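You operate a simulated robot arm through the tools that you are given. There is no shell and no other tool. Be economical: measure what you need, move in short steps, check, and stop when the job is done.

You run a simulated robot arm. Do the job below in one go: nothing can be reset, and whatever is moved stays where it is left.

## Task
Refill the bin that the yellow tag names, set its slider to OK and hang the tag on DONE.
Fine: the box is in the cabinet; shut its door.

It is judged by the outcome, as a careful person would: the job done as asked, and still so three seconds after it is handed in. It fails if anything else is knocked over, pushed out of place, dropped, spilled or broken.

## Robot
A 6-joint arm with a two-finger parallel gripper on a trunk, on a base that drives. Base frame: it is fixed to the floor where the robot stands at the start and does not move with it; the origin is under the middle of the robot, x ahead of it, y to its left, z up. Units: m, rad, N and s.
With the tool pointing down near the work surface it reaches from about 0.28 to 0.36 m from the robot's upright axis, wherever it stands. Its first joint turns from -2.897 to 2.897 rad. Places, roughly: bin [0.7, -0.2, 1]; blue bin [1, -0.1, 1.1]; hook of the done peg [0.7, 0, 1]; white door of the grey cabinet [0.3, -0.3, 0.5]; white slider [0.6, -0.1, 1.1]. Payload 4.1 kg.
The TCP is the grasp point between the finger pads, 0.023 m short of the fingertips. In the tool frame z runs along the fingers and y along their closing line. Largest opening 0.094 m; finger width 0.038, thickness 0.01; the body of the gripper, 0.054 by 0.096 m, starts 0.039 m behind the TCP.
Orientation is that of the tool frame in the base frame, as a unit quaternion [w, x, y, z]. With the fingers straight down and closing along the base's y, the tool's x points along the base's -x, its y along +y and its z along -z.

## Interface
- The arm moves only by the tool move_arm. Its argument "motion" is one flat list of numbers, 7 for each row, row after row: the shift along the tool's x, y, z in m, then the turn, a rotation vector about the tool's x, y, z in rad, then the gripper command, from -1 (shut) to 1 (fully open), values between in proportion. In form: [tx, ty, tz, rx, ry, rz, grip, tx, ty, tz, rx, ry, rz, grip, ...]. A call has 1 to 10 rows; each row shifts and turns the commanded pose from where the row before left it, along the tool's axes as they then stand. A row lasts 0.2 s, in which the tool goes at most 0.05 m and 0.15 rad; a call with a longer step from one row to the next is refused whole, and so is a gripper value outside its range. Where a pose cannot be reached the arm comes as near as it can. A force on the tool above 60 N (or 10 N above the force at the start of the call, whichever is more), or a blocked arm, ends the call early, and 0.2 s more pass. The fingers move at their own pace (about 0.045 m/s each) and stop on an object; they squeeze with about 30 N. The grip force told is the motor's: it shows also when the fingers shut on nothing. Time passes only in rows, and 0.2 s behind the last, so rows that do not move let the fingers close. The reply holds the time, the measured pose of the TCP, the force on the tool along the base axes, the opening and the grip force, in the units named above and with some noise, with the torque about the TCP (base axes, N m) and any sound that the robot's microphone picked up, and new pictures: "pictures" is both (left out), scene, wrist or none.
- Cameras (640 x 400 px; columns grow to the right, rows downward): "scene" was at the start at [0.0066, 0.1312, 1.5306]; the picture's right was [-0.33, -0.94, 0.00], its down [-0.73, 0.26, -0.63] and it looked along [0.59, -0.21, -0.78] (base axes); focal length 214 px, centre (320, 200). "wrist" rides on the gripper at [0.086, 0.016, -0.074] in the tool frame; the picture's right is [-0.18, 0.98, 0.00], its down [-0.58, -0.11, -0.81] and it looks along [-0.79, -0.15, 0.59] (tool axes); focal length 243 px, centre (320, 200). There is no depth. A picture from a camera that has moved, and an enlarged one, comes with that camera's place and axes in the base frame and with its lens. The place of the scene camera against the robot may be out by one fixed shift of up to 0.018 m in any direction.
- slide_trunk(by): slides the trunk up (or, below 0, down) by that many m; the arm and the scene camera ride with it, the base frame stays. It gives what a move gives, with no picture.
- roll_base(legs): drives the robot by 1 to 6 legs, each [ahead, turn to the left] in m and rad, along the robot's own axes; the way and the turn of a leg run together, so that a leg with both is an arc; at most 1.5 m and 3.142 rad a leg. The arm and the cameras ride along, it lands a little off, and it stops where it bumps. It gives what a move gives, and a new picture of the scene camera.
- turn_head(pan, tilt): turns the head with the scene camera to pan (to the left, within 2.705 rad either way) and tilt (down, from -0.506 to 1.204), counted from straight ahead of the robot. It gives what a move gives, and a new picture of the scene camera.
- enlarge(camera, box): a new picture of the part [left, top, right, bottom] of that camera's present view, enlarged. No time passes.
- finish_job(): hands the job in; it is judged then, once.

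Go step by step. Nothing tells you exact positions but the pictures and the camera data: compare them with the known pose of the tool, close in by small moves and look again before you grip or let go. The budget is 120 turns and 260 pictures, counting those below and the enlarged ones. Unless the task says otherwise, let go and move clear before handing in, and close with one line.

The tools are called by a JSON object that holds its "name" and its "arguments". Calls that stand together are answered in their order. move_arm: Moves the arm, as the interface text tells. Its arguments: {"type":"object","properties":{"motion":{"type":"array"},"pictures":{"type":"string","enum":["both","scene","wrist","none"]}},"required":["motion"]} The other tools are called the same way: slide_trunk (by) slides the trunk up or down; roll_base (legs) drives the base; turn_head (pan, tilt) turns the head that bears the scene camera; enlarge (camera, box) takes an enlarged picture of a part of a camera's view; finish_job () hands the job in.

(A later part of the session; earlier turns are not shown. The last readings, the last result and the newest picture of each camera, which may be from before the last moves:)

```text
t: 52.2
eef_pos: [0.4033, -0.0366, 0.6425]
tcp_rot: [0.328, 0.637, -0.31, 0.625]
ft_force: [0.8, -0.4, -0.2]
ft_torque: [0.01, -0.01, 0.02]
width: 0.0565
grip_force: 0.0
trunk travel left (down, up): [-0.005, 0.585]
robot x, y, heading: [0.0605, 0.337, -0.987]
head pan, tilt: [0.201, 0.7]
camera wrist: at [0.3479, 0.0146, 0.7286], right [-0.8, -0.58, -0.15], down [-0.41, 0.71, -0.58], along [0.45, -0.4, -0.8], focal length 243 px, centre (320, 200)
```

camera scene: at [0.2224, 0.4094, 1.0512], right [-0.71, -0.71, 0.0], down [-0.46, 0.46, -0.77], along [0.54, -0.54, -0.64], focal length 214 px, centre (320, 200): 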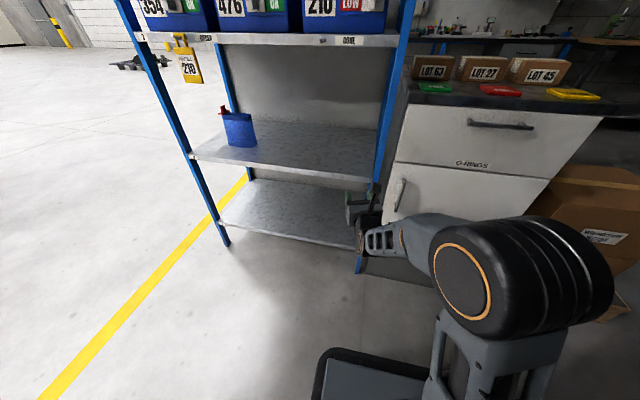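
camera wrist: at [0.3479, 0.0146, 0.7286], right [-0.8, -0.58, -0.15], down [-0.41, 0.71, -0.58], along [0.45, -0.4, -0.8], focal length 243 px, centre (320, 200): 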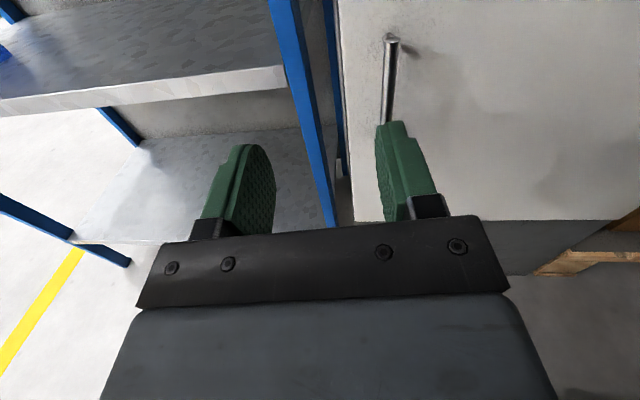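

{"name": "move_arm", "arguments": {"motion": [-0.02, 0.02, 0, 0, 0, 0, 0.2, -0.02, 0.02, 0.02, 0, 0, 0, 0.2, -0.02, 0.018, 0.02, 0, 0, 0, 0.2, 0, 0, 0.02, 0, 0, 0, 0.2], "pictures": "both"}}

```text
t: 53.2
eef_pos: [0.4301, -0.092, 0.5982]
tcp_rot: [0.333, 0.638, -0.309, 0.622]
ft_force: [-0.5, 1.2, -0.1]
ft_torque: [0.0, 0.0, -0.02]
width: 0.0564
grip_force: 0.1
out of reach, approached as far as the arm can: row 1, 2, 3, 4
trunk travel left (down, up): [-0.005, 0.585]
robot x, y, heading: [0.0624, 0.3382, -0.984]
head pan, tilt: [0.201, 0.7]
camera scene: at [0.2225, 0.4093, 1.0512], right [-0.71, -0.71, 0.0], down [-0.46, 0.46, -0.77], along [0.54, -0.54, -0.64], focal length 214 px, centre (320, 200)
camera wrist: at [0.3763, -0.04, 0.6844], right [-0.8, -0.58, -0.15], down [-0.4, 0.71, -0.58], along [0.44, -0.41, -0.8], focal length 243 px, centre (320, 200)
```

scene: 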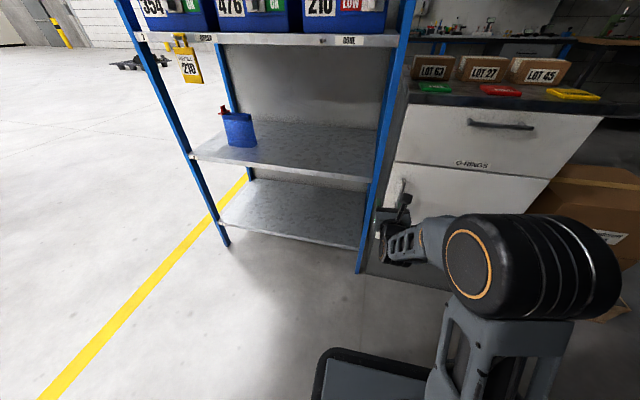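
wrist: 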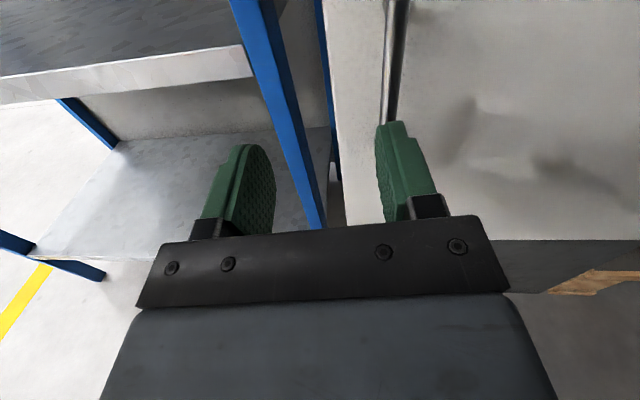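

I need the base about 9 cm closer so the tool can point square at the door. I'll draw the arm back first, then drive forward.

{"name": "move_arm", "arguments": {"motion": [0, 0, -0.03, 0, 0, 0, 0.2, 0, 0, -0.03, -0.04, 0, 0, 0.2, 0, 0.02, -0.03, -0.04, 0, 0, 0.2], "pictures": "none"}}

{"name": "roll_base", "arguments": {"legs": [[0.095, 0.0]]}}

{"name": "enlarge", "arguments": {"camera": "wrist", "box": [0, 0, 640, 400]}}

```text
t: 54.0
eef_pos: [0.3709, -0.0407, 0.5991]
tcp_rot: [0.355, 0.623, -0.335, 0.611]
ft_force: [-0.5, 0.4, -0.7]
ft_torque: [-0.02, -0.03, 0.0]
width: 0.0562
grip_force: 0.0
out of reach, approached as far as the arm can: row 3
trunk travel left (down, up): [-0.005, 0.585]
robot x, y, heading: [0.0646, 0.3374, -0.986]
head pan, tilt: [0.201, 0.7]
```

```text
t: 55.1
eef_pos: [0.4251, -0.1184, 0.6001]
tcp_rot: [0.353, 0.623, -0.335, 0.612]
ft_force: [-0.4, 0.2, -0.3]
ft_torque: [-0.01, 0.01, 0.01]
width: 0.0566
grip_force: 0.1
trunk travel left (down, up): [-0.005, 0.585]
robot x, y, heading: [0.1149, 0.2574, -0.984]
head pan, tilt: [0.201, 0.7]
camera scene: at [0.2753, 0.3297, 1.0512], right [-0.71, -0.71, 0.0], down [-0.46, 0.45, -0.76], along [0.54, -0.54, -0.64], focal length 214 px, centre (320, 200)
```

scene: 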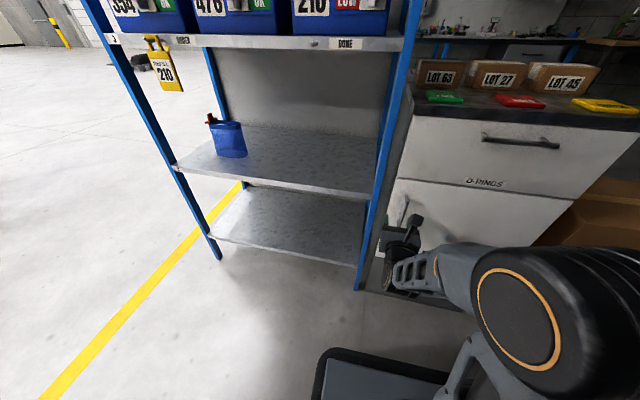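

```text
1.00 times, centred on (320, 200) of wrist (not enlarged: the box is as wide or as high as the picture)
camera zoom: at [0.3753, -0.0632, 0.686], right [-0.84, -0.52, -0.15], down [-0.35, 0.73, -0.58], along [0.42, -0.44, -0.8], focal length 243 px, centre (320, 200)
```

zoom: 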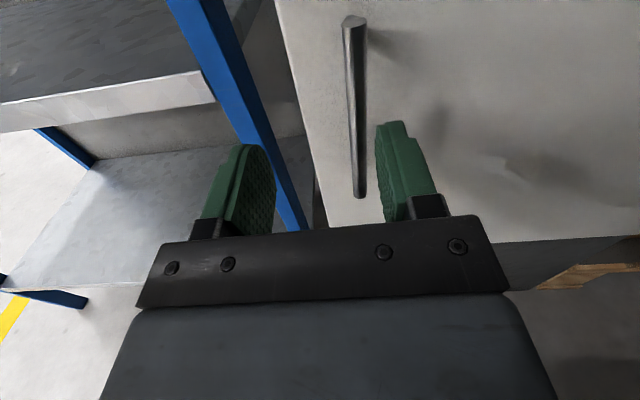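

The handle sits between the fingers, about 2 cm right of centre. I'll shift right, drop slightly, and ease forward.

{"name": "move_arm", "arguments": {"motion": [-0.015, 0, 0.02, 0, 0, 0, 0.2, -0.015, 0.01, 0.02, 0, 0, 0, 0.2, 0, 0.011, 0.02, 0, 0, 0, 0.2], "pictures": "wrist"}}

```text
t: 55.9
eef_pos: [0.4477, -0.1762, 0.5757]
tcp_rot: [0.359, 0.624, -0.334, 0.608]
ft_force: [-0.7, -0.5, 0.5]
ft_torque: [0.02, 0.01, 0.03]
width: 0.0562
grip_force: 0.1
out of reach, approached as far as the arm can: row 2, 3
trunk travel left (down, up): [-0.005, 0.585]
robot x, y, heading: [0.1206, 0.2553, -0.979]
head pan, tilt: [0.201, 0.7]
camera wrist: at [0.3992, -0.1191, 0.6624], right [-0.85, -0.51, -0.14], down [-0.35, 0.73, -0.58], along [0.41, -0.44, -0.8], focal length 243 px, centre (320, 200)
```

wrist: 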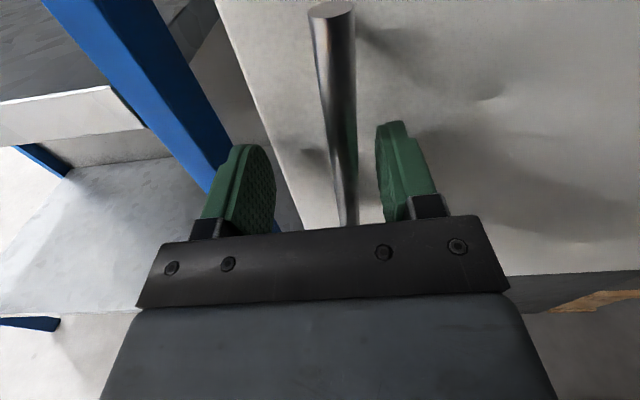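

The bar is between the fingers. A little more forward, then I close gently and check the width.

{"name": "move_arm", "arguments": {"motion": [0, 0.003, 0.012, 0, 0, 0, 0.2, 0, 0, 0, 0, 0, 0, -0.6, 0, 0, 0, 0, 0, 0, -1, 0, 0, 0, 0, 0, 0, -1, 0, 0, 0, 0, 0, 0, -1], "pictures": "wrist"}}

```text
t: 57.1
eef_pos: [0.4477, -0.1888, 0.5788]
tcp_rot: [0.36, 0.62, -0.341, 0.608]
ft_force: [-47.7, -32.6, 3.5]
ft_torque: [0.4, -1.09, 0.77]
width: 0.0209
grip_force: 30.3
out of reach, approached as far as the arm can: row 1
trunk travel left (down, up): [-0.005, 0.585]
robot x, y, heading: [0.1162, 0.2575, -0.998]
head pan, tilt: [0.201, 0.7]
camera wrist: at [0.3982, -0.1326, 0.664], right [-0.85, -0.5, -0.15], down [-0.33, 0.74, -0.58], along [0.4, -0.45, -0.8], focal length 243 px, centre (320, 200)
```

wrist: 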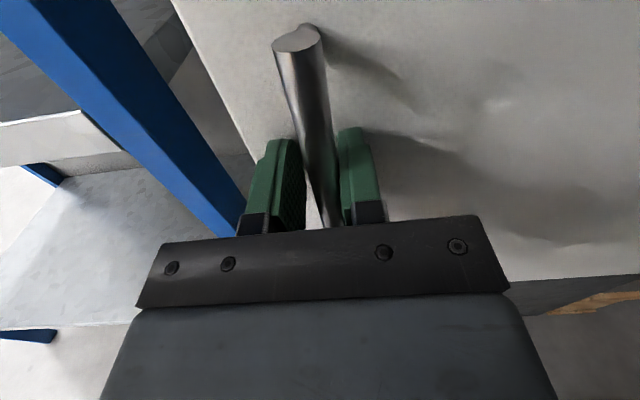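

The bar is gripped, with some sideways load. I'll relieve that, then pull the door by backing the base along the door's arc in small legs.

{"name": "move_arm", "arguments": {"motion": [0, 0.005, 0, 0, 0, 0, -1, 0, 0, 0, 0, 0, 0, -1], "pictures": "none"}}

{"name": "roll_base", "arguments": {"legs": [[-0.06, -0.015]]}}

```text
t: 57.7
eef_pos: [0.4472, -0.1902, 0.5777]
tcp_rot: [0.359, 0.622, -0.342, 0.606]
ft_force: [-57.4, -20.7, -5.3]
ft_torque: [-0.08, -1.45, 0.53]
width: 0.021
grip_force: 29.8
out of reach, approached as far as the arm can: row 1
trunk travel left (down, up): [-0.005, 0.585]
robot x, y, heading: [0.1104, 0.2592, -0.996]
head pan, tilt: [0.201, 0.7]
```

```text
t: 58.7
eef_pos: [0.4066, -0.1489, 0.5784]
tcp_rot: [0.365, 0.617, -0.349, 0.604]
ft_force: [-44.8, -44.1, -7.1]
ft_torque: [1.08, -1.36, 0.52]
width: 0.0129
grip_force: 45.4
trunk travel left (down, up): [-0.005, 0.585]
robot x, y, heading: [0.0809, 0.3028, -1.016]
head pan, tilt: [0.201, 0.7]
camera scene: at [0.2434, 0.3711, 1.0518], right [-0.72, -0.69, 0.0], down [-0.44, 0.47, -0.76], along [0.53, -0.55, -0.64], focal length 214 px, centre (320, 200)
```

scene: 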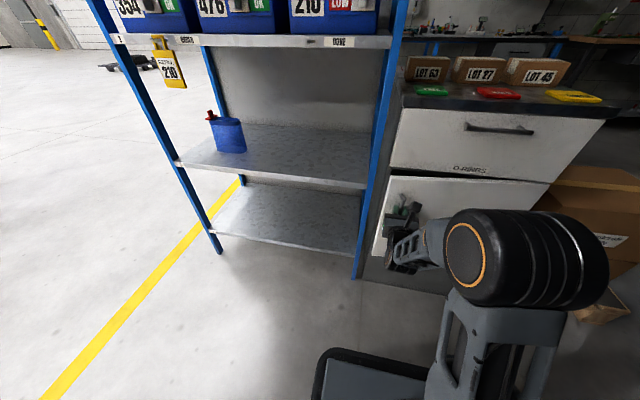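

The door is opening. The bar pushes the tool to the right as expected, so I'll back up with more right turn.

{"name": "roll_base", "arguments": {"legs": [[-0.05, -0.09]]}}

```text
t: 59.5
eef_pos: [0.3871, -0.1276, 0.5785]
tcp_rot: [0.37, 0.617, -0.348, 0.601]
ft_force: [4.3, 5.6, -1.0]
ft_torque: [0.54, -1.82, -0.09]
width: 0.013
grip_force: 45.0
trunk travel left (down, up): [-0.005, 0.585]
robot x, y, heading: [0.0713, 0.3341, -1.049]
head pan, tilt: [0.201, 0.7]
stopped in leg 1: the force on the tool passed its limit at 93 N (the readings are from after the stop); the commanded pose is now the measured one
camera scene: at [0.2336, 0.3928, 1.0512], right [-0.75, -0.66, 0.0], down [-0.43, 0.48, -0.76], along [0.51, -0.57, -0.64], focal length 214 px, centre (320, 200)
```

scene: 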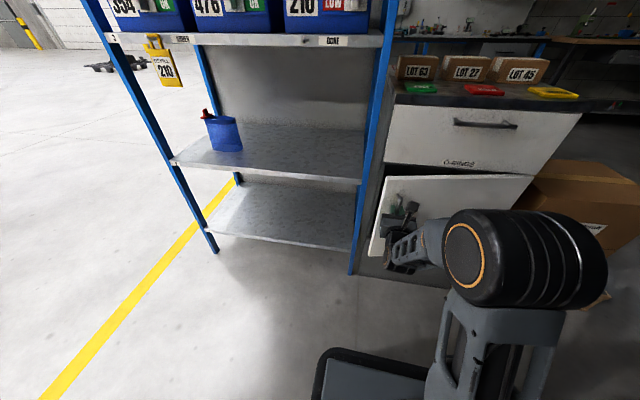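

{"name": "roll_base", "arguments": {"legs": [[-0.05, -0.045]]}}

{"name": "roll_base", "arguments": {"legs": [[-0.05, -0.06]]}}

```text
t: 60.5
eef_pos: [0.344, -0.0956, 0.5787]
tcp_rot: [0.383, 0.612, -0.357, 0.593]
ft_force: [27.3, 39.9, 0.6]
ft_torque: [1.21, -1.4, -0.23]
width: 0.0131
grip_force: 44.8
trunk travel left (down, up): [-0.005, 0.585]
robot x, y, heading: [0.0435, 0.3754, -1.086]
head pan, tilt: [0.201, 0.7]
camera scene: at [0.213, 0.432, 1.0509], right [-0.77, -0.63, 0.0], down [-0.41, 0.5, -0.77], along [0.48, -0.59, -0.64], focal length 214 px, centre (320, 200)
```

scene: 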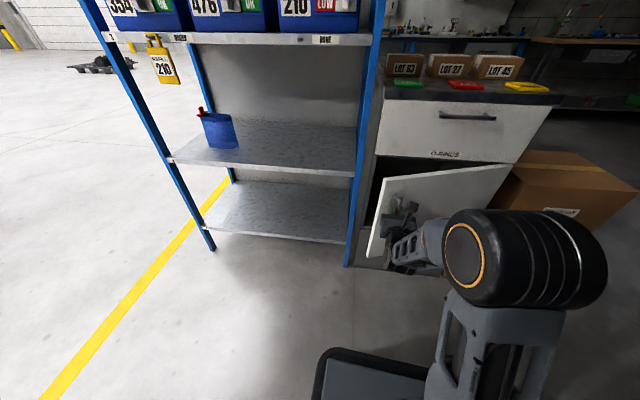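

```text
t: 61.4
eef_pos: [0.2942, -0.0647, 0.5785]
tcp_rot: [0.399, 0.603, -0.374, 0.582]
ft_force: [20.3, 41.1, 2.9]
ft_torque: [1.2, -1.47, -0.2]
width: 0.0133
grip_force: 44.9
trunk travel left (down, up): [-0.005, 0.585]
robot x, y, heading: [0.0186, 0.416, -1.144]
head pan, tilt: [0.201, 0.7]
camera scene: at [0.1937, 0.4676, 1.051], right [-0.81, -0.59, 0.0], down [-0.38, 0.52, -0.77], along [0.45, -0.62, -0.64], focal length 214 px, centre (320, 200)
```

scene: 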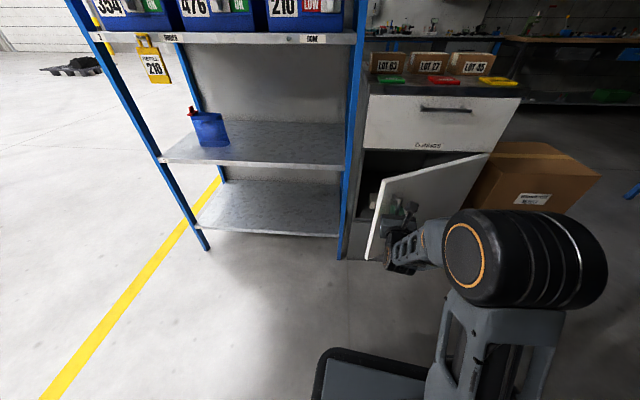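

Works well. One more arc leg, after which I'll release and push the door from its inner side.

{"name": "roll_base", "arguments": {"legs": [[-0.053, -0.09]]}}

{"name": "enlarge", "arguments": {"camera": "wrist", "box": [0, 0, 640, 400]}}

```text
t: 62.3
eef_pos: [0.2275, -0.0414, 0.5786]
tcp_rot: [0.424, 0.583, -0.403, 0.564]
ft_force: [-8.4, -28.2, 4.0]
ft_torque: [0.28, -1.74, 0.11]
width: 0.013
grip_force: 44.8
trunk travel left (down, up): [-0.005, 0.585]
robot x, y, heading: [0.0017, 0.4703, -1.238]
head pan, tilt: [0.201, 0.7]
camera scene: at [0.1761, 0.4974, 1.0514], right [-0.86, -0.51, 0.0], down [-0.33, 0.55, -0.76], along [0.39, -0.66, -0.64], focal length 214 px, centre (320, 200)
```

scene: 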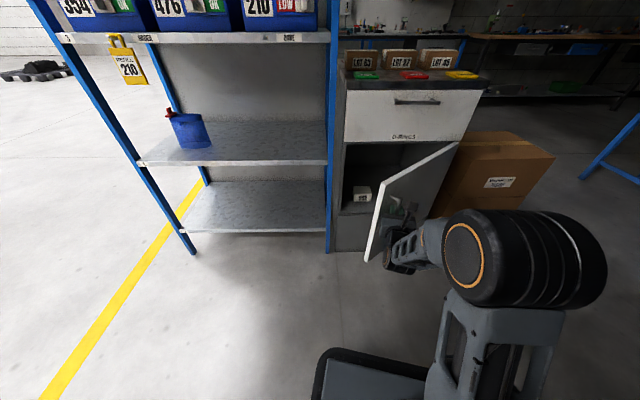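

```text
1.00 times, centred on (320, 200) of wrist (not enlarged: the box is as wide or as high as the picture)
camera zoom: at [0.1928, 0.0252, 0.6651], right [-0.94, -0.31, -0.14], down [-0.17, 0.79, -0.58], along [0.29, -0.52, -0.8], focal length 243 px, centre (320, 200)
```

zoom: 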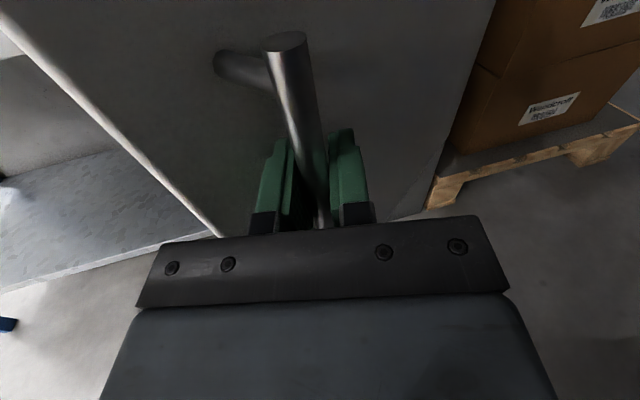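

I can see a small white box inside. A closer look at it.

{"name": "enlarge", "arguments": {"camera": "scene", "box": [325, 130, 475, 270]}}

```text
2.86 times, centred on (400, 200) of scene
camera zoom: at [0.1761, 0.4974, 1.0514], right [-0.86, -0.51, 0.0], down [-0.33, 0.55, -0.76], along [0.39, -0.66, -0.64], focal length 613 px, centre (91, 200)
```

zoom: 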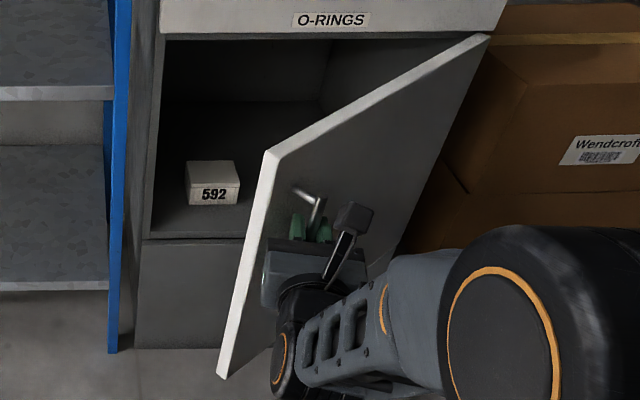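

The box inside is labelled 592, so I need a full view of the cabinet. I'll release the handle, move around the door's edge, and push it open from its inner face.

{"name": "move_arm", "arguments": {"motion": [0, 0, 0, 0, 0, 0, -0.2, 0, 0, 0, 0, 0, 0, -0.2, 0, 0, -0.02, 0, 0, 0, -0.2, 0, 0, -0.03, 0, 0, 0, -0.2, 0, 0, -0.03, 0, 0, 0, -0.2], "pictures": "none"}}

{"name": "roll_base", "arguments": {"legs": [[0.0, 1.08], [0.25, 0.0]]}}

{"name": "turn_head", "arguments": {"pan": -0.9, "tilt": 0.6}}

```text
t: 63.5
eef_pos: [0.2093, 0.0267, 0.5796]
tcp_rot: [0.426, 0.583, -0.402, 0.563]
ft_force: [0.5, 0.3, 0.4]
ft_torque: [0.01, 0.01, 0.01]
width: 0.0376
grip_force: 0.1
out of reach, approached as far as the arm can: row 5
trunk travel left (down, up): [-0.005, 0.585]
robot x, y, heading: [-0.0003, 0.4719, -1.238]
head pan, tilt: [0.201, 0.7]
```

```text
t: 68.0
eef_pos: [0.7296, 0.4048, 0.5809]
tcp_rot: [0.078, 0.707, -0.049, 0.702]
ft_force: [0.9, 0.8, -0.1]
ft_torque: [0.03, 0.01, -0.04]
width: 0.0378
grip_force: 0.0
trunk travel left (down, up): [-0.005, 0.585]
robot x, y, heading: [0.2399, 0.4291, -0.163]
head pan, tilt: [0.201, 0.7]
camera scene: at [0.2883, 0.5981, 1.0512], right [0.04, -1.0, 0.0], down [-0.64, -0.03, -0.76], along [0.76, 0.03, -0.64], focal length 214 px, centre (320, 200)
```

scene: 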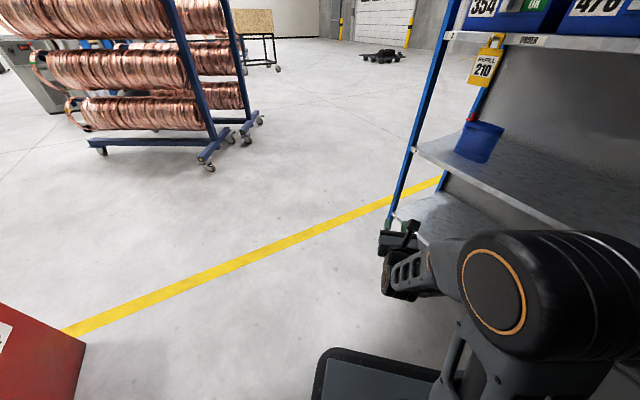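

```text
t: 69.4
eef_pos: [0.7297, 0.4046, 0.5805]
tcp_rot: [0.077, 0.707, -0.048, 0.702]
ft_force: [0.4, 0.4, 0.4]
ft_torque: [-0.03, 0.01, 0.01]
width: 0.0373
grip_force: 0.0
trunk travel left (down, up): [-0.005, 0.585]
robot x, y, heading: [0.2393, 0.4289, -0.163]
head pan, tilt: [-0.901, 0.6]
camera scene: at [0.2466, 0.5176, 1.0599], right [-0.87, -0.49, 0.0], down [-0.28, 0.49, -0.83], along [0.4, -0.72, -0.56], focal length 214 px, centre (320, 200)
```

scene: 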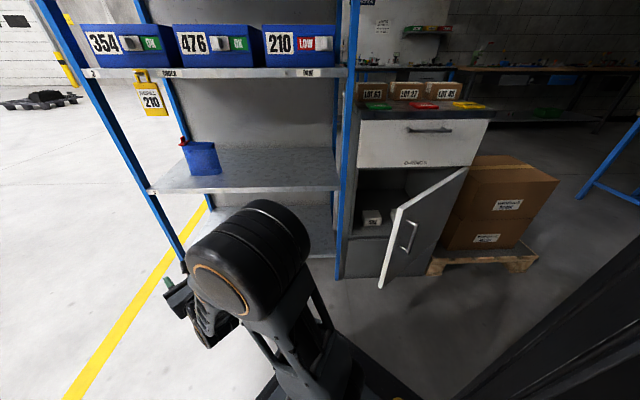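

{"name": "roll_base", "arguments": {"legs": [[0.0, -1.2]]}}

{"name": "turn_head", "arguments": {"pan": 0.25, "tilt": 0.7}}

{"name": "enlarge", "arguments": {"camera": "scene", "box": [300, 120, 460, 260]}}

{"name": "enlarge", "arguments": {"camera": "wrist", "box": [0, 0, 640, 400]}}

```text
t: 72.7
eef_pos: [0.4062, -0.0288, 0.5808]
tcp_rot: [0.451, 0.562, -0.43, 0.543]
ft_force: [0.4, 0.7, -0.5]
ft_torque: [-0.01, -0.01, -0.02]
width: 0.0377
grip_force: 0.0
trunk travel left (down, up): [-0.005, 0.585]
robot x, y, heading: [0.2437, 0.428, -1.33]
head pan, tilt: [-0.901, 0.6]
camera scene: at [0.3293, 0.4487, 1.0599], right [-0.79, 0.61, 0.0], down [0.35, 0.45, -0.83], along [-0.51, -0.65, -0.56], focal length 214 px, centre (320, 200)
```

scene: 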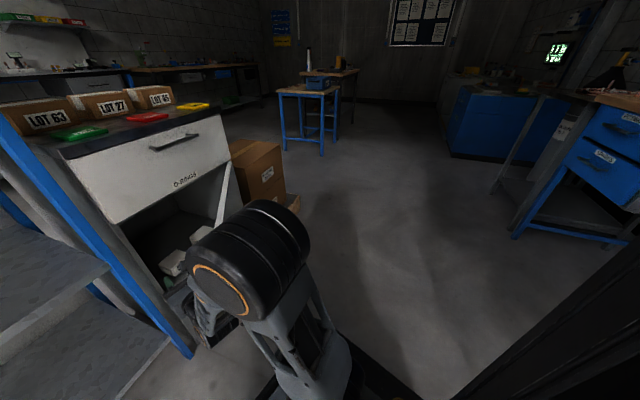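

```text
t: 74.1
eef_pos: [0.4073, -0.0292, 0.58]
tcp_rot: [0.451, 0.563, -0.43, 0.543]
ft_force: [-0.4, -0.7, -0.2]
ft_torque: [0.0, 0.01, 0.01]
width: 0.0374
grip_force: 0.0
trunk travel left (down, up): [-0.005, 0.585]
robot x, y, heading: [0.2418, 0.434, -1.334]
head pan, tilt: [0.25, 0.7]
camera scene: at [0.4234, 0.4434, 1.0512], right [-0.88, -0.47, 0.0], down [-0.3, 0.57, -0.77], along [0.36, -0.68, -0.64], focal length 214 px, centre (320, 200)
```

scene: 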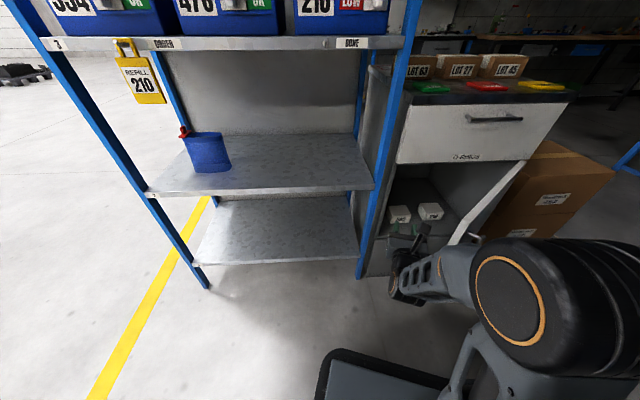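

```text
2.86 times, centred on (380, 190) of scene
camera zoom: at [0.4234, 0.4434, 1.0512], right [-0.88, -0.47, 0.0], down [-0.3, 0.57, -0.77], along [0.36, -0.68, -0.64], focal length 613 px, centre (149, 229)
```

zoom: 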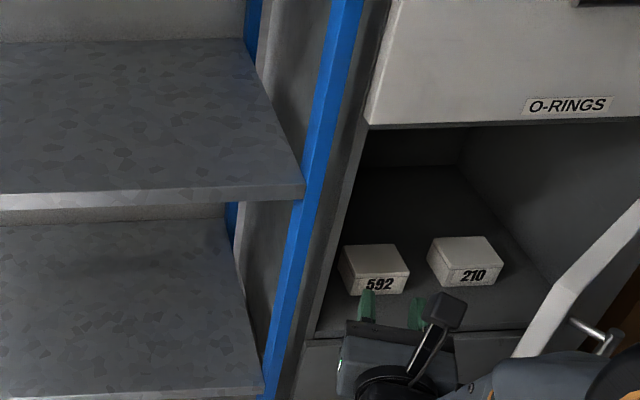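

```text
1.00 times, centred on (320, 200) of wrist (not enlarged: the box is as wide or as high as the picture)
camera zoom: at [0.3786, 0.0391, 0.6673], right [-0.97, -0.22, -0.14], down [-0.1, 0.81, -0.58], along [0.24, -0.55, -0.8], focal length 243 px, centre (320, 200)
```

zoom: 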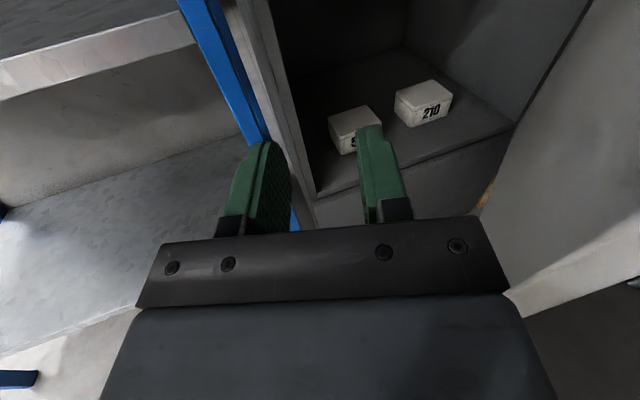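

There are two boxes: 592 on the left and 210 on the right, so 210 is the one. First I'll yaw the tool right, go in past the door edge and push the door further open.

{"name": "move_arm", "arguments": {"motion": [0, 0, 0, -0.125, 0, 0, -1, 0, 0, 0, -0.125, 0, 0, -1, 0, 0, 0, -0.125, 0, 0, -1, 0, 0, 0, -0.125, 0, 0, -1, 0, 0, 0.03, 0, 0, 0, -1, 0, 0, 0.03, 0, 0, 0, -1, 0, 0.02, 0.02, 0, 0, 0, -1, 0, 0.03, 0, 0, 0, 0, -1], "pictures": "both"}}

```text
t: 75.9
eef_pos: [0.336, -0.0946, 0.5852]
tcp_rot: [0.577, 0.433, -0.551, 0.419]
ft_force: [-0.5, 0.0, -0.2]
ft_torque: [-0.01, -0.03, -0.01]
width: 0.0
grip_force: 30.2
trunk travel left (down, up): [-0.005, 0.585]
robot x, y, heading: [0.24, 0.4302, -1.327]
head pan, tilt: [0.25, 0.7]
camera scene: at [0.4236, 0.4434, 1.0512], right [-0.88, -0.47, 0.0], down [-0.3, 0.57, -0.76], along [0.36, -0.68, -0.64], focal length 214 px, centre (320, 200)
camera wrist: at [0.3457, -0.018, 0.6703], right [-0.95, 0.27, -0.15], down [0.3, 0.74, -0.6], along [-0.05, -0.61, -0.79], focal length 243 px, centre (320, 200)
```

scene: 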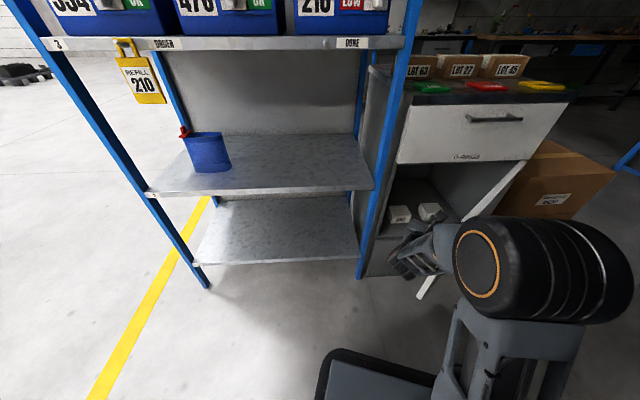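
wrist: 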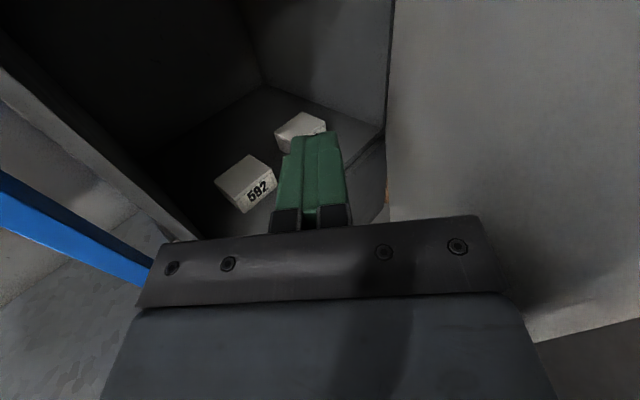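

Now I sweep right by turning the base, pushing the door's inner face.

{"name": "roll_base", "arguments": {"legs": [[0.0, -0.3]]}}

{"name": "roll_base", "arguments": {"legs": [[0.0, -0.3]]}}

```text
t: 77.2
eef_pos: [0.18, -0.0992, 0.5852]
tcp_rot: [0.633, 0.348, -0.608, 0.33]
ft_force: [1.2, 0.4, 0.1]
ft_torque: [0.03, 0.02, 0.01]
width: 0.0
grip_force: 29.6
trunk travel left (down, up): [-0.005, 0.585]
robot x, y, heading: [0.2442, 0.4298, -1.63]
head pan, tilt: [0.25, 0.7]
camera scene: at [0.4219, 0.3879, 1.0512], right [-0.98, -0.19, 0.0], down [-0.12, 0.63, -0.76], along [0.15, -0.75, -0.64], focal length 214 px, centre (320, 200)
```

scene: 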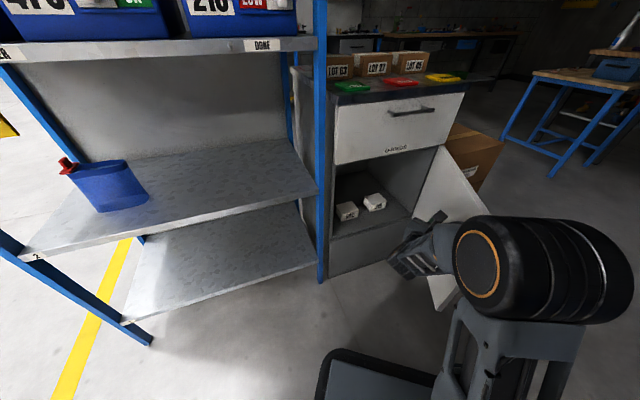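

```text
t: 78.6
eef_pos: [0.0256, -0.0584, 0.5843]
tcp_rot: [0.675, 0.252, -0.654, 0.231]
ft_force: [-0.1, 1.1, 0.7]
ft_torque: [0.01, -0.01, 0.01]
width: 0.0
grip_force: 29.8
trunk travel left (down, up): [-0.005, 0.585]
robot x, y, heading: [0.2419, 0.4296, -1.931]
head pan, tilt: [0.25, 0.7]
camera scene: at [0.4038, 0.3343, 1.0512], right [-0.99, 0.11, 0.0], down [0.07, 0.64, -0.76], along [-0.08, -0.76, -0.64], focal length 214 px, centre (320, 200)
```

scene: 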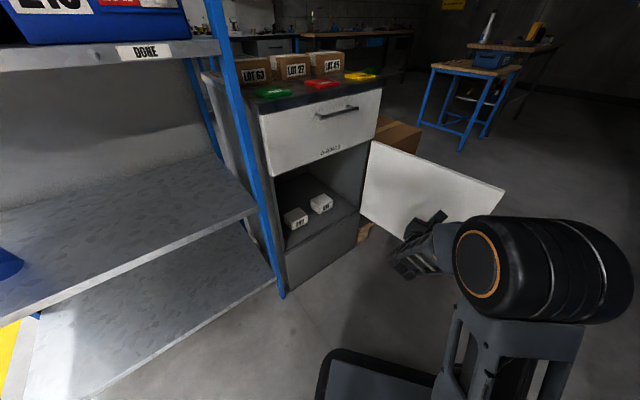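

{"name": "roll_base", "arguments": {"legs": [[0.0, -0.25]]}}

{"name": "roll_base", "arguments": {"legs": [[0.0, 0.95]]}}

{"name": "turn_head", "arguments": {"pan": 0.0, "tilt": 0.75}}

{"name": "enlarge", "arguments": {"camera": "scene", "box": [290, 130, 450, 260]}}

{"name": "enlarge", "arguments": {"camera": "wrist", "box": [0, 0, 640, 400]}}

```text
t: 79.9
eef_pos: [-0.0914, 0.0125, 0.5853]
tcp_rot: [0.699, 0.167, -0.681, 0.143]
ft_force: [-0.2, -0.2, 0.3]
ft_torque: [0.03, -0.01, 0.01]
width: 0.0
grip_force: 30.2
trunk travel left (down, up): [-0.005, 0.585]
robot x, y, heading: [0.2447, 0.4323, -2.185]
head pan, tilt: [0.25, 0.7]
camera scene: at [0.3765, 0.2947, 1.0512], right [-0.93, 0.36, 0.0], down [0.23, 0.6, -0.76], along [-0.27, -0.71, -0.64], focal length 214 px, centre (320, 200)
```

scene: 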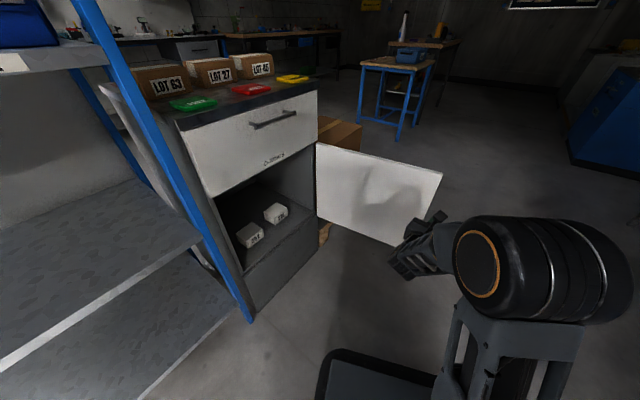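

```text
t: 82.7
eef_pos: [0.3773, -0.085, 0.585]
tcp_rot: [0.56, 0.454, -0.534, 0.441]
ft_force: [-0.6, -0.2, 0.1]
ft_torque: [-0.03, 0.0, 0.01]
width: 0.0
grip_force: 30.0
trunk travel left (down, up): [-0.005, 0.585]
robot x, y, heading: [0.2404, 0.4297, -1.249]
head pan, tilt: [0.25, 0.7]
camera scene: at [0.4211, 0.458, 1.0512], right [-0.84, -0.54, 0.0], down [-0.35, 0.54, -0.76], along [0.41, -0.65, -0.64], focal length 214 px, centre (320, 200)
```

scene: 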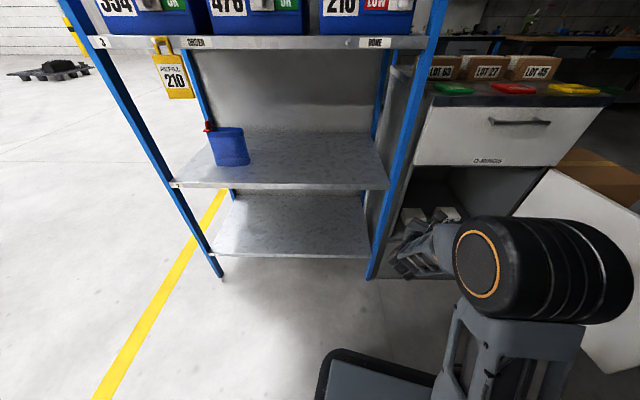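

```text
t: 83.4
eef_pos: [0.3774, -0.0851, 0.585]
tcp_rot: [0.561, 0.453, -0.535, 0.44]
ft_force: [-0.1, 0.0, -0.5]
ft_torque: [-0.01, 0.0, 0.01]
width: 0.0001
grip_force: 29.8
trunk travel left (down, up): [-0.005, 0.585]
robot x, y, heading: [0.2374, 0.4299, -1.247]
head pan, tilt: [0.0, 0.75]
camera scene: at [0.4014, 0.451, 1.047], right [-0.95, -0.31, 0.0], down [-0.21, 0.65, -0.73], along [0.23, -0.69, -0.68], focal length 214 px, centre (320, 200)
```

scene: 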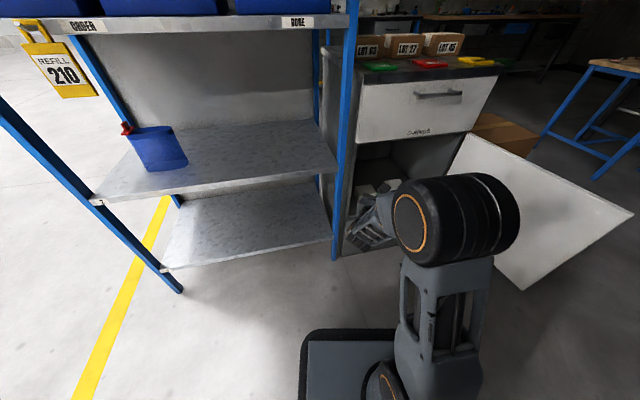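

```text
3.08 times, centred on (370, 195) of scene
camera zoom: at [0.4014, 0.451, 1.047], right [-0.95, -0.31, 0.0], down [-0.21, 0.65, -0.73], along [0.23, -0.69, -0.68], focal length 660 px, centre (166, 215)
```

zoom: 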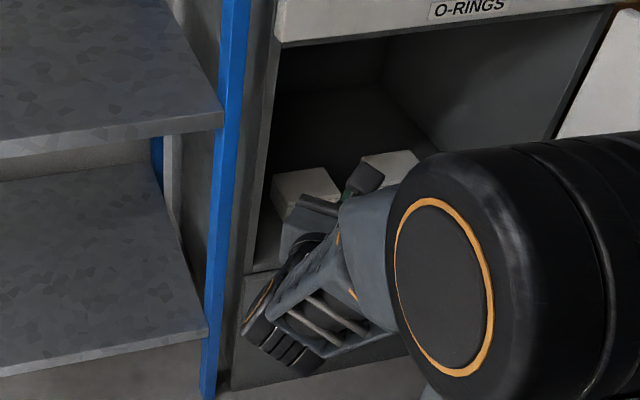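

```text
1.00 times, centred on (320, 200) of wrist (not enlarged: the box is as wide or as high as the picture)
camera zoom: at [0.3806, -0.0083, 0.6704], right [-0.97, 0.19, -0.15], down [0.24, 0.76, -0.6], along [0.0, -0.62, -0.79], focal length 243 px, centre (320, 200)
```

zoom: 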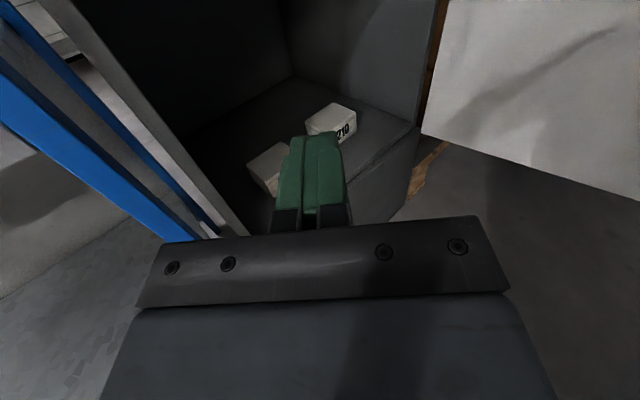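

The door is about 85–90° open. To fit the base in front, I'll push it a bit further by driving the tool against its inner face.

{"name": "roll_base", "arguments": {"legs": [[0.0, -0.75], [0.15, 0.0]]}}

{"name": "roll_base", "arguments": {"legs": [[0.13, 0.0]]}}

```text
t: 86.8
eef_pos: [-0.0728, -0.1763, 0.5857]
tcp_rot: [0.682, 0.227, -0.664, 0.206]
ft_force: [0.3, 0.4, 0.2]
ft_torque: [0.01, 0.06, -0.02]
width: 0.0
grip_force: 29.8
trunk travel left (down, up): [-0.005, 0.585]
robot x, y, heading: [0.1765, 0.292, -2.001]
head pan, tilt: [0.0, 0.75]
camera scene: at [0.3159, 0.1955, 1.047], right [-0.91, 0.42, 0.0], down [0.28, 0.62, -0.73], along [-0.3, -0.66, -0.68], focal length 214 px, centre (320, 200)
```

scene: 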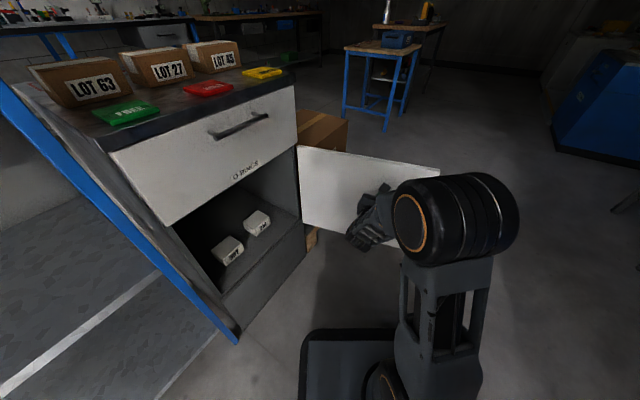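

```text
t: 87.6
eef_pos: [-0.075, -0.1834, 0.5858]
tcp_rot: [0.684, 0.226, -0.662, 0.204]
ft_force: [11.9, 16.4, 10.0]
ft_torque: [0.08, -0.1, 0.02]
width: 0.0
grip_force: 30.0
trunk travel left (down, up): [-0.005, 0.585]
robot x, y, heading: [0.1728, 0.2797, -2.001]
head pan, tilt: [0.0, 0.75]
stopped in leg 1: the force on the tool passed its limit at 115 N (the readings are from after the stop); the commanded pose is now the measured one
camera scene: at [0.3109, 0.1841, 1.0469], right [-0.91, 0.42, 0.0], down [0.28, 0.62, -0.73], along [-0.3, -0.67, -0.68], focal length 214 px, centre (320, 200)
```

scene: 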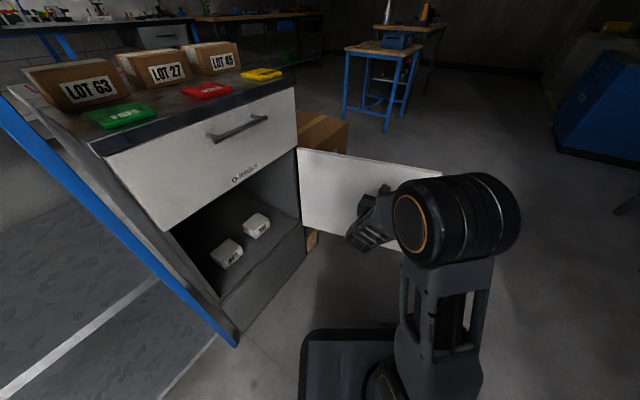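

The door has reached its stop at about 95°, so I back off. The camera has a clean view of both boxes from here.

{"name": "roll_base", "arguments": {"legs": [[-0.08, 0.0]]}}

{"name": "enlarge", "arguments": {"camera": "scene", "box": [180, 140, 340, 280]}}

{"name": "enlarge", "arguments": {"camera": "wrist", "box": [0, 0, 640, 400]}}

```text
t: 88.6
eef_pos: [-0.0427, -0.1119, 0.5845]
tcp_rot: [0.683, 0.227, -0.663, 0.204]
ft_force: [-0.8, 0.5, 0.5]
ft_torque: [0.0, 0.0, 0.02]
width: 0.0002
grip_force: 30.3
trunk travel left (down, up): [-0.005, 0.585]
robot x, y, heading: [0.207, 0.3548, -2.0]
head pan, tilt: [0.0, 0.75]
camera scene: at [0.3436, 0.256, 1.047], right [-0.91, 0.42, 0.0], down [0.28, 0.62, -0.73], along [-0.3, -0.66, -0.68], focal length 214 px, centre (320, 200)
```

scene: 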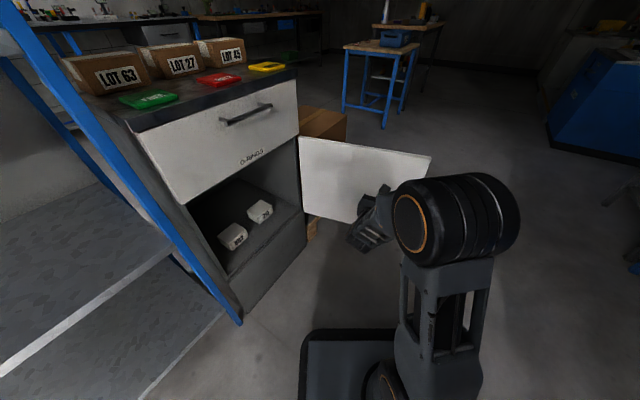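

```text
2.86 times, centred on (260, 210) of scene
camera zoom: at [0.3436, 0.256, 1.047], right [-0.91, 0.42, 0.0], down [0.28, 0.62, -0.73], along [-0.3, -0.66, -0.68], focal length 613 px, centre (491, 171)
```

zoom: 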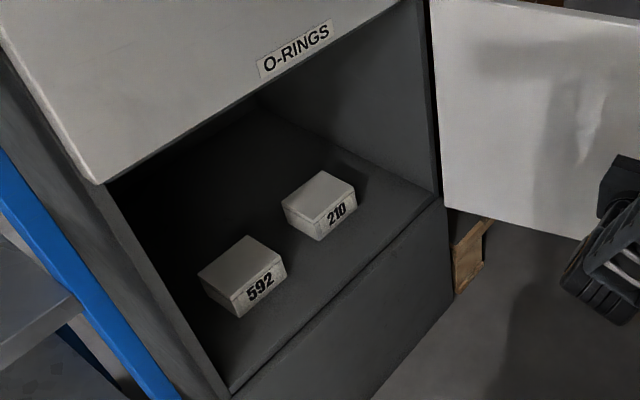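

```text
1.00 times, centred on (320, 200) of wrist (not enlarged: the box is as wide or as high as the picture)
camera zoom: at [0.0125, -0.057, 0.6692], right [-0.58, 0.8, -0.14], down [0.7, 0.39, -0.6], along [-0.43, -0.45, -0.79], focal length 243 px, centre (320, 200)
```

zoom: 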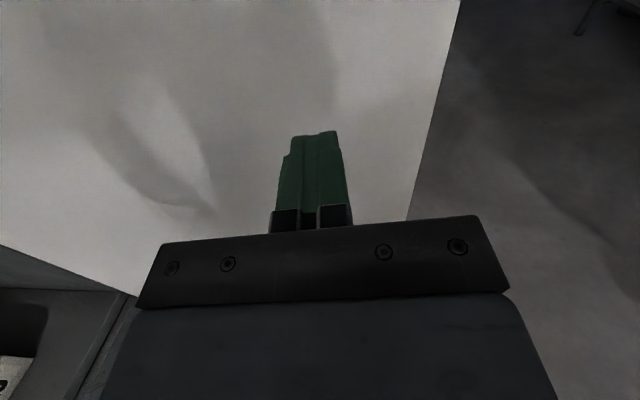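

{"name": "enlarge", "arguments": {"camera": "scene", "box": [240, 195, 280, 225]}}

```text
13.33 times, centred on (260, 210) of scene
camera zoom: at [0.3436, 0.256, 1.047], right [-0.91, 0.42, 0.0], down [0.28, 0.62, -0.73], along [-0.3, -0.66, -0.68], focal length 2860 px, centre (1120, 67)
```

zoom: 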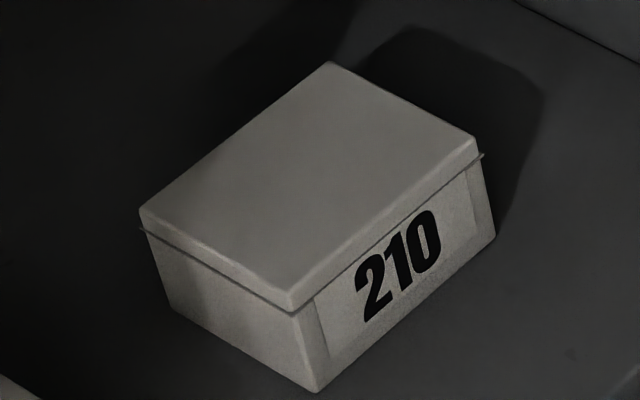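

Box 210 measures about 0.086 × 0.069 × 0.047 m, centred near (0.309, -0.482), floor z ≈ 0.31, label face square to the cabinet. I'll test whether pitching the tool down lets it yaw left.

{"name": "move_arm", "arguments": {"motion": [0, 0, 0, 0, -0.134, 0, -1, 0, 0, 0, 0, -0.134, 0, -1, 0, 0, 0, 0, -0.134, 0, -1, 0, 0, 0, 0.129, 0, -0.0545, -1, 0, 0, 0, 0.129, 0, -0.0545, -1, 0, 0, 0, 0.129, 0, -0.0545, -1, 0, 0, 0, 0.129, 0, -0.0545, -1, 0, 0, 0, 0.129, 0, -0.0545, -1, 0, 0, 0, 0.129, 0, -0.0545, -1, 0, 0, 0, 0.129, 0, -0.0545, -1], "pictures": "scene"}}

```text
t: 90.8
eef_pos: [0.1491, -0.166, 0.5936]
tcp_rot: [0.413, 0.603, -0.59, 0.344]
ft_force: [0.6, 0.0, -0.5]
ft_torque: [0.02, 0.02, 0.03]
width: 0.0001
grip_force: 30.0
out of reach, approached as far as the arm can: row 7, 8, 9, 10
trunk travel left (down, up): [-0.005, 0.585]
robot x, y, heading: [0.2061, 0.357, -1.998]
head pan, tilt: [0.0, 0.75]
camera scene: at [0.3435, 0.256, 1.047], right [-0.91, 0.42, 0.0], down [0.28, 0.62, -0.73], along [-0.3, -0.66, -0.68], focal length 214 px, centre (320, 200)
```

scene: 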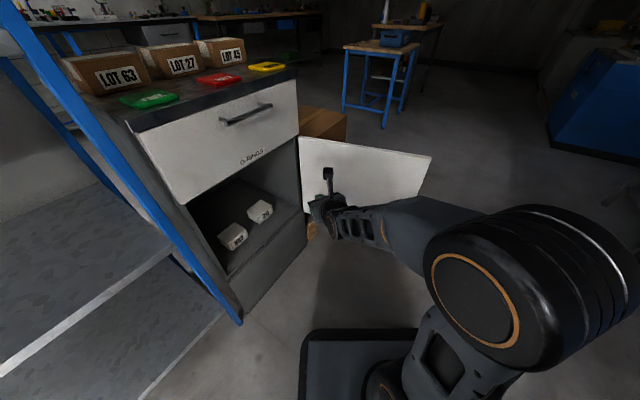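

The limit seems to come from the wrist being rolled one way round. I'll point the tool down and roll it a full turn the other way, which should permit yawing left.

{"name": "move_arm", "arguments": {"motion": [0, 0, -0.04, 0, -0.1, 0, -1, 0, 0, -0.04, 0, -0.13, 0, -1, 0, 0, -0.02, 0, -0.15, 0, -1, 0, 0, 0, 0, -0.15, 0, -1, 0, 0, 0, 0, -0.15, 0, -1, 0, 0, 0, 0, -0.15, 0, -1, 0, 0, 0, 0, -0.15, 0, -1, 0, 0, 0, 0, -0.15, 0, -1], "pictures": "scene"}}

```text
t: 92.6
eef_pos: [0.1108, -0.074, 0.6458]
tcp_rot: [-0.023, -0.704, 0.709, 0.021]
ft_force: [0.6, 0.0, -0.4]
ft_torque: [-0.04, -0.03, -0.02]
width: 0.0001
grip_force: 29.3
out of reach, approached as far as the arm can: row 1, 2, 3, 4, 5, 6, 7, 8
trunk travel left (down, up): [-0.005, 0.585]
robot x, y, heading: [0.2079, 0.3558, -1.999]
head pan, tilt: [0.0, 0.75]
camera scene: at [0.3437, 0.2562, 1.047], right [-0.91, 0.42, 0.0], down [0.28, 0.62, -0.73], along [-0.3, -0.66, -0.68], focal length 214 px, centre (320, 200)
```

scene: 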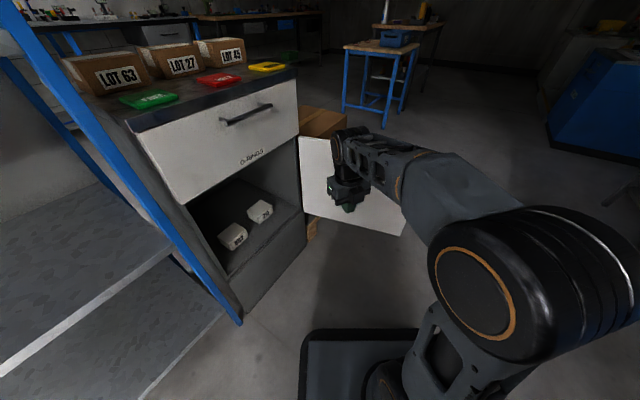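

{"name": "move_arm", "arguments": {"motion": [0, 0, 0, 0, 0, -0.15, -1, 0, 0, 0, 0, 0, -0.15, -1, 0, 0, 0, 0, 0, -0.15, -1, 0, 0, 0, 0, 0, -0.15, -1, 0, 0, 0, 0, 0, -0.15, -1, 0, 0, 0, 0, 0, -0.15, -1, 0, 0, 0, 0, 0, -0.15, -1, 0, 0, 0, 0, 0, -0.15, -1, 0, 0, 0, 0, 0, -0.15, -1, 0, 0, 0, 0, 0, -0.15, -1], "pictures": "none"}}

{"name": "move_arm", "arguments": {"motion": [0, 0, 0, 0, 0, -0.15, -1, 0, 0, 0, 0, 0, -0.15, -1, 0, 0, 0, 0, 0, -0.15, -1, 0, 0, 0, 0, 0, -0.15, -1, 0, 0, 0, 0, 0, -0.15, -1, 0, 0, 0, 0, 0, -0.15, -1, 0, 0, 0, 0, 0, -0.15, -1, 0, 0, 0, 0, 0, -0.15, -1, 0, 0, 0, 0, 0, -0.15, -1, 0, 0, 0, 0, 0, -0.15, -1], "pictures": "none"}}

{"name": "move_arm", "arguments": {"motion": [0, 0, 0, 0, 0, -0.15, -1, 0, 0, 0, 0, 0, -0.15, -1, 0, 0, 0, 0, 0, -0.15, -1, 0, 0, 0, 0, 0, -0.15, -1, 0, 0, 0, 0, 0, -0.15, -1, 0, 0, 0, 0, 0, -0.15, -1, 0, 0, 0, 0, 0, -0.15, -1, 0, 0, 0, 0, 0, -0.15, -1, 0, 0, 0, 0, 0, -0.15, -1, 0, 0, 0, 0, 0, -0.15, -1], "pictures": "none"}}

{"name": "move_arm", "arguments": {"motion": [0, 0, 0, 0, 0, -0.15, -1, 0, 0, 0, 0, 0, -0.15, -1, 0, 0, 0, 0, 0, -0.15, -1, 0, 0, 0, 0, 0, -0.15, -1, 0, 0, 0, 0, 0, -0.15, -1, 0, 0, 0, 0, 0, -0.15, -1, 0, 0, 0, 0, 0, -0.15, -1], "pictures": "none"}}

```text
t: 94.8
eef_pos: [0.1104, -0.0725, 0.6459]
tcp_rot: [0.004, 0.999, -0.04, -0.034]
ft_force: [-0.7, 0.7, 0.3]
ft_torque: [0.02, 0.01, 0.0]
width: 0.0
grip_force: 29.9
trunk travel left (down, up): [-0.005, 0.585]
robot x, y, heading: [0.2059, 0.3583, -2.001]
head pan, tilt: [0.0, 0.75]
```

```text
t: 97.0
eef_pos: [0.1111, -0.0728, 0.6444]
tcp_rot: [-0.02, 0.758, 0.651, -0.028]
ft_force: [-0.2, -0.2, 0.7]
ft_torque: [-0.01, 0.04, 0.0]
width: 0.0
grip_force: 29.8
trunk travel left (down, up): [-0.005, 0.585]
robot x, y, heading: [0.2085, 0.3514, -1.997]
head pan, tilt: [0.0, 0.75]
```

```text
t: 99.2
eef_pos: [0.1089, -0.075, 0.6459]
tcp_rot: [-0.034, 0.11, 0.993, -0.007]
ft_force: [-0.1, -0.8, -0.1]
ft_torque: [0.02, -0.01, 0.01]
width: 0.0
grip_force: 29.9
trunk travel left (down, up): [-0.005, 0.585]
robot x, y, heading: [0.2078, 0.3557, -1.999]
head pan, tilt: [0.0, 0.75]
```

```text
t: 100.8
eef_pos: [0.1095, -0.0736, 0.6447]
tcp_rot: [-0.032, -0.401, 0.915, 0.011]
ft_force: [0.2, -0.6, 0.2]
ft_torque: [-0.02, 0.02, -0.01]
width: 0.0
grip_force: 29.9
trunk travel left (down, up): [-0.005, 0.585]
robot x, y, heading: [0.2084, 0.359, -1.999]
head pan, tilt: [0.0, 0.75]
```

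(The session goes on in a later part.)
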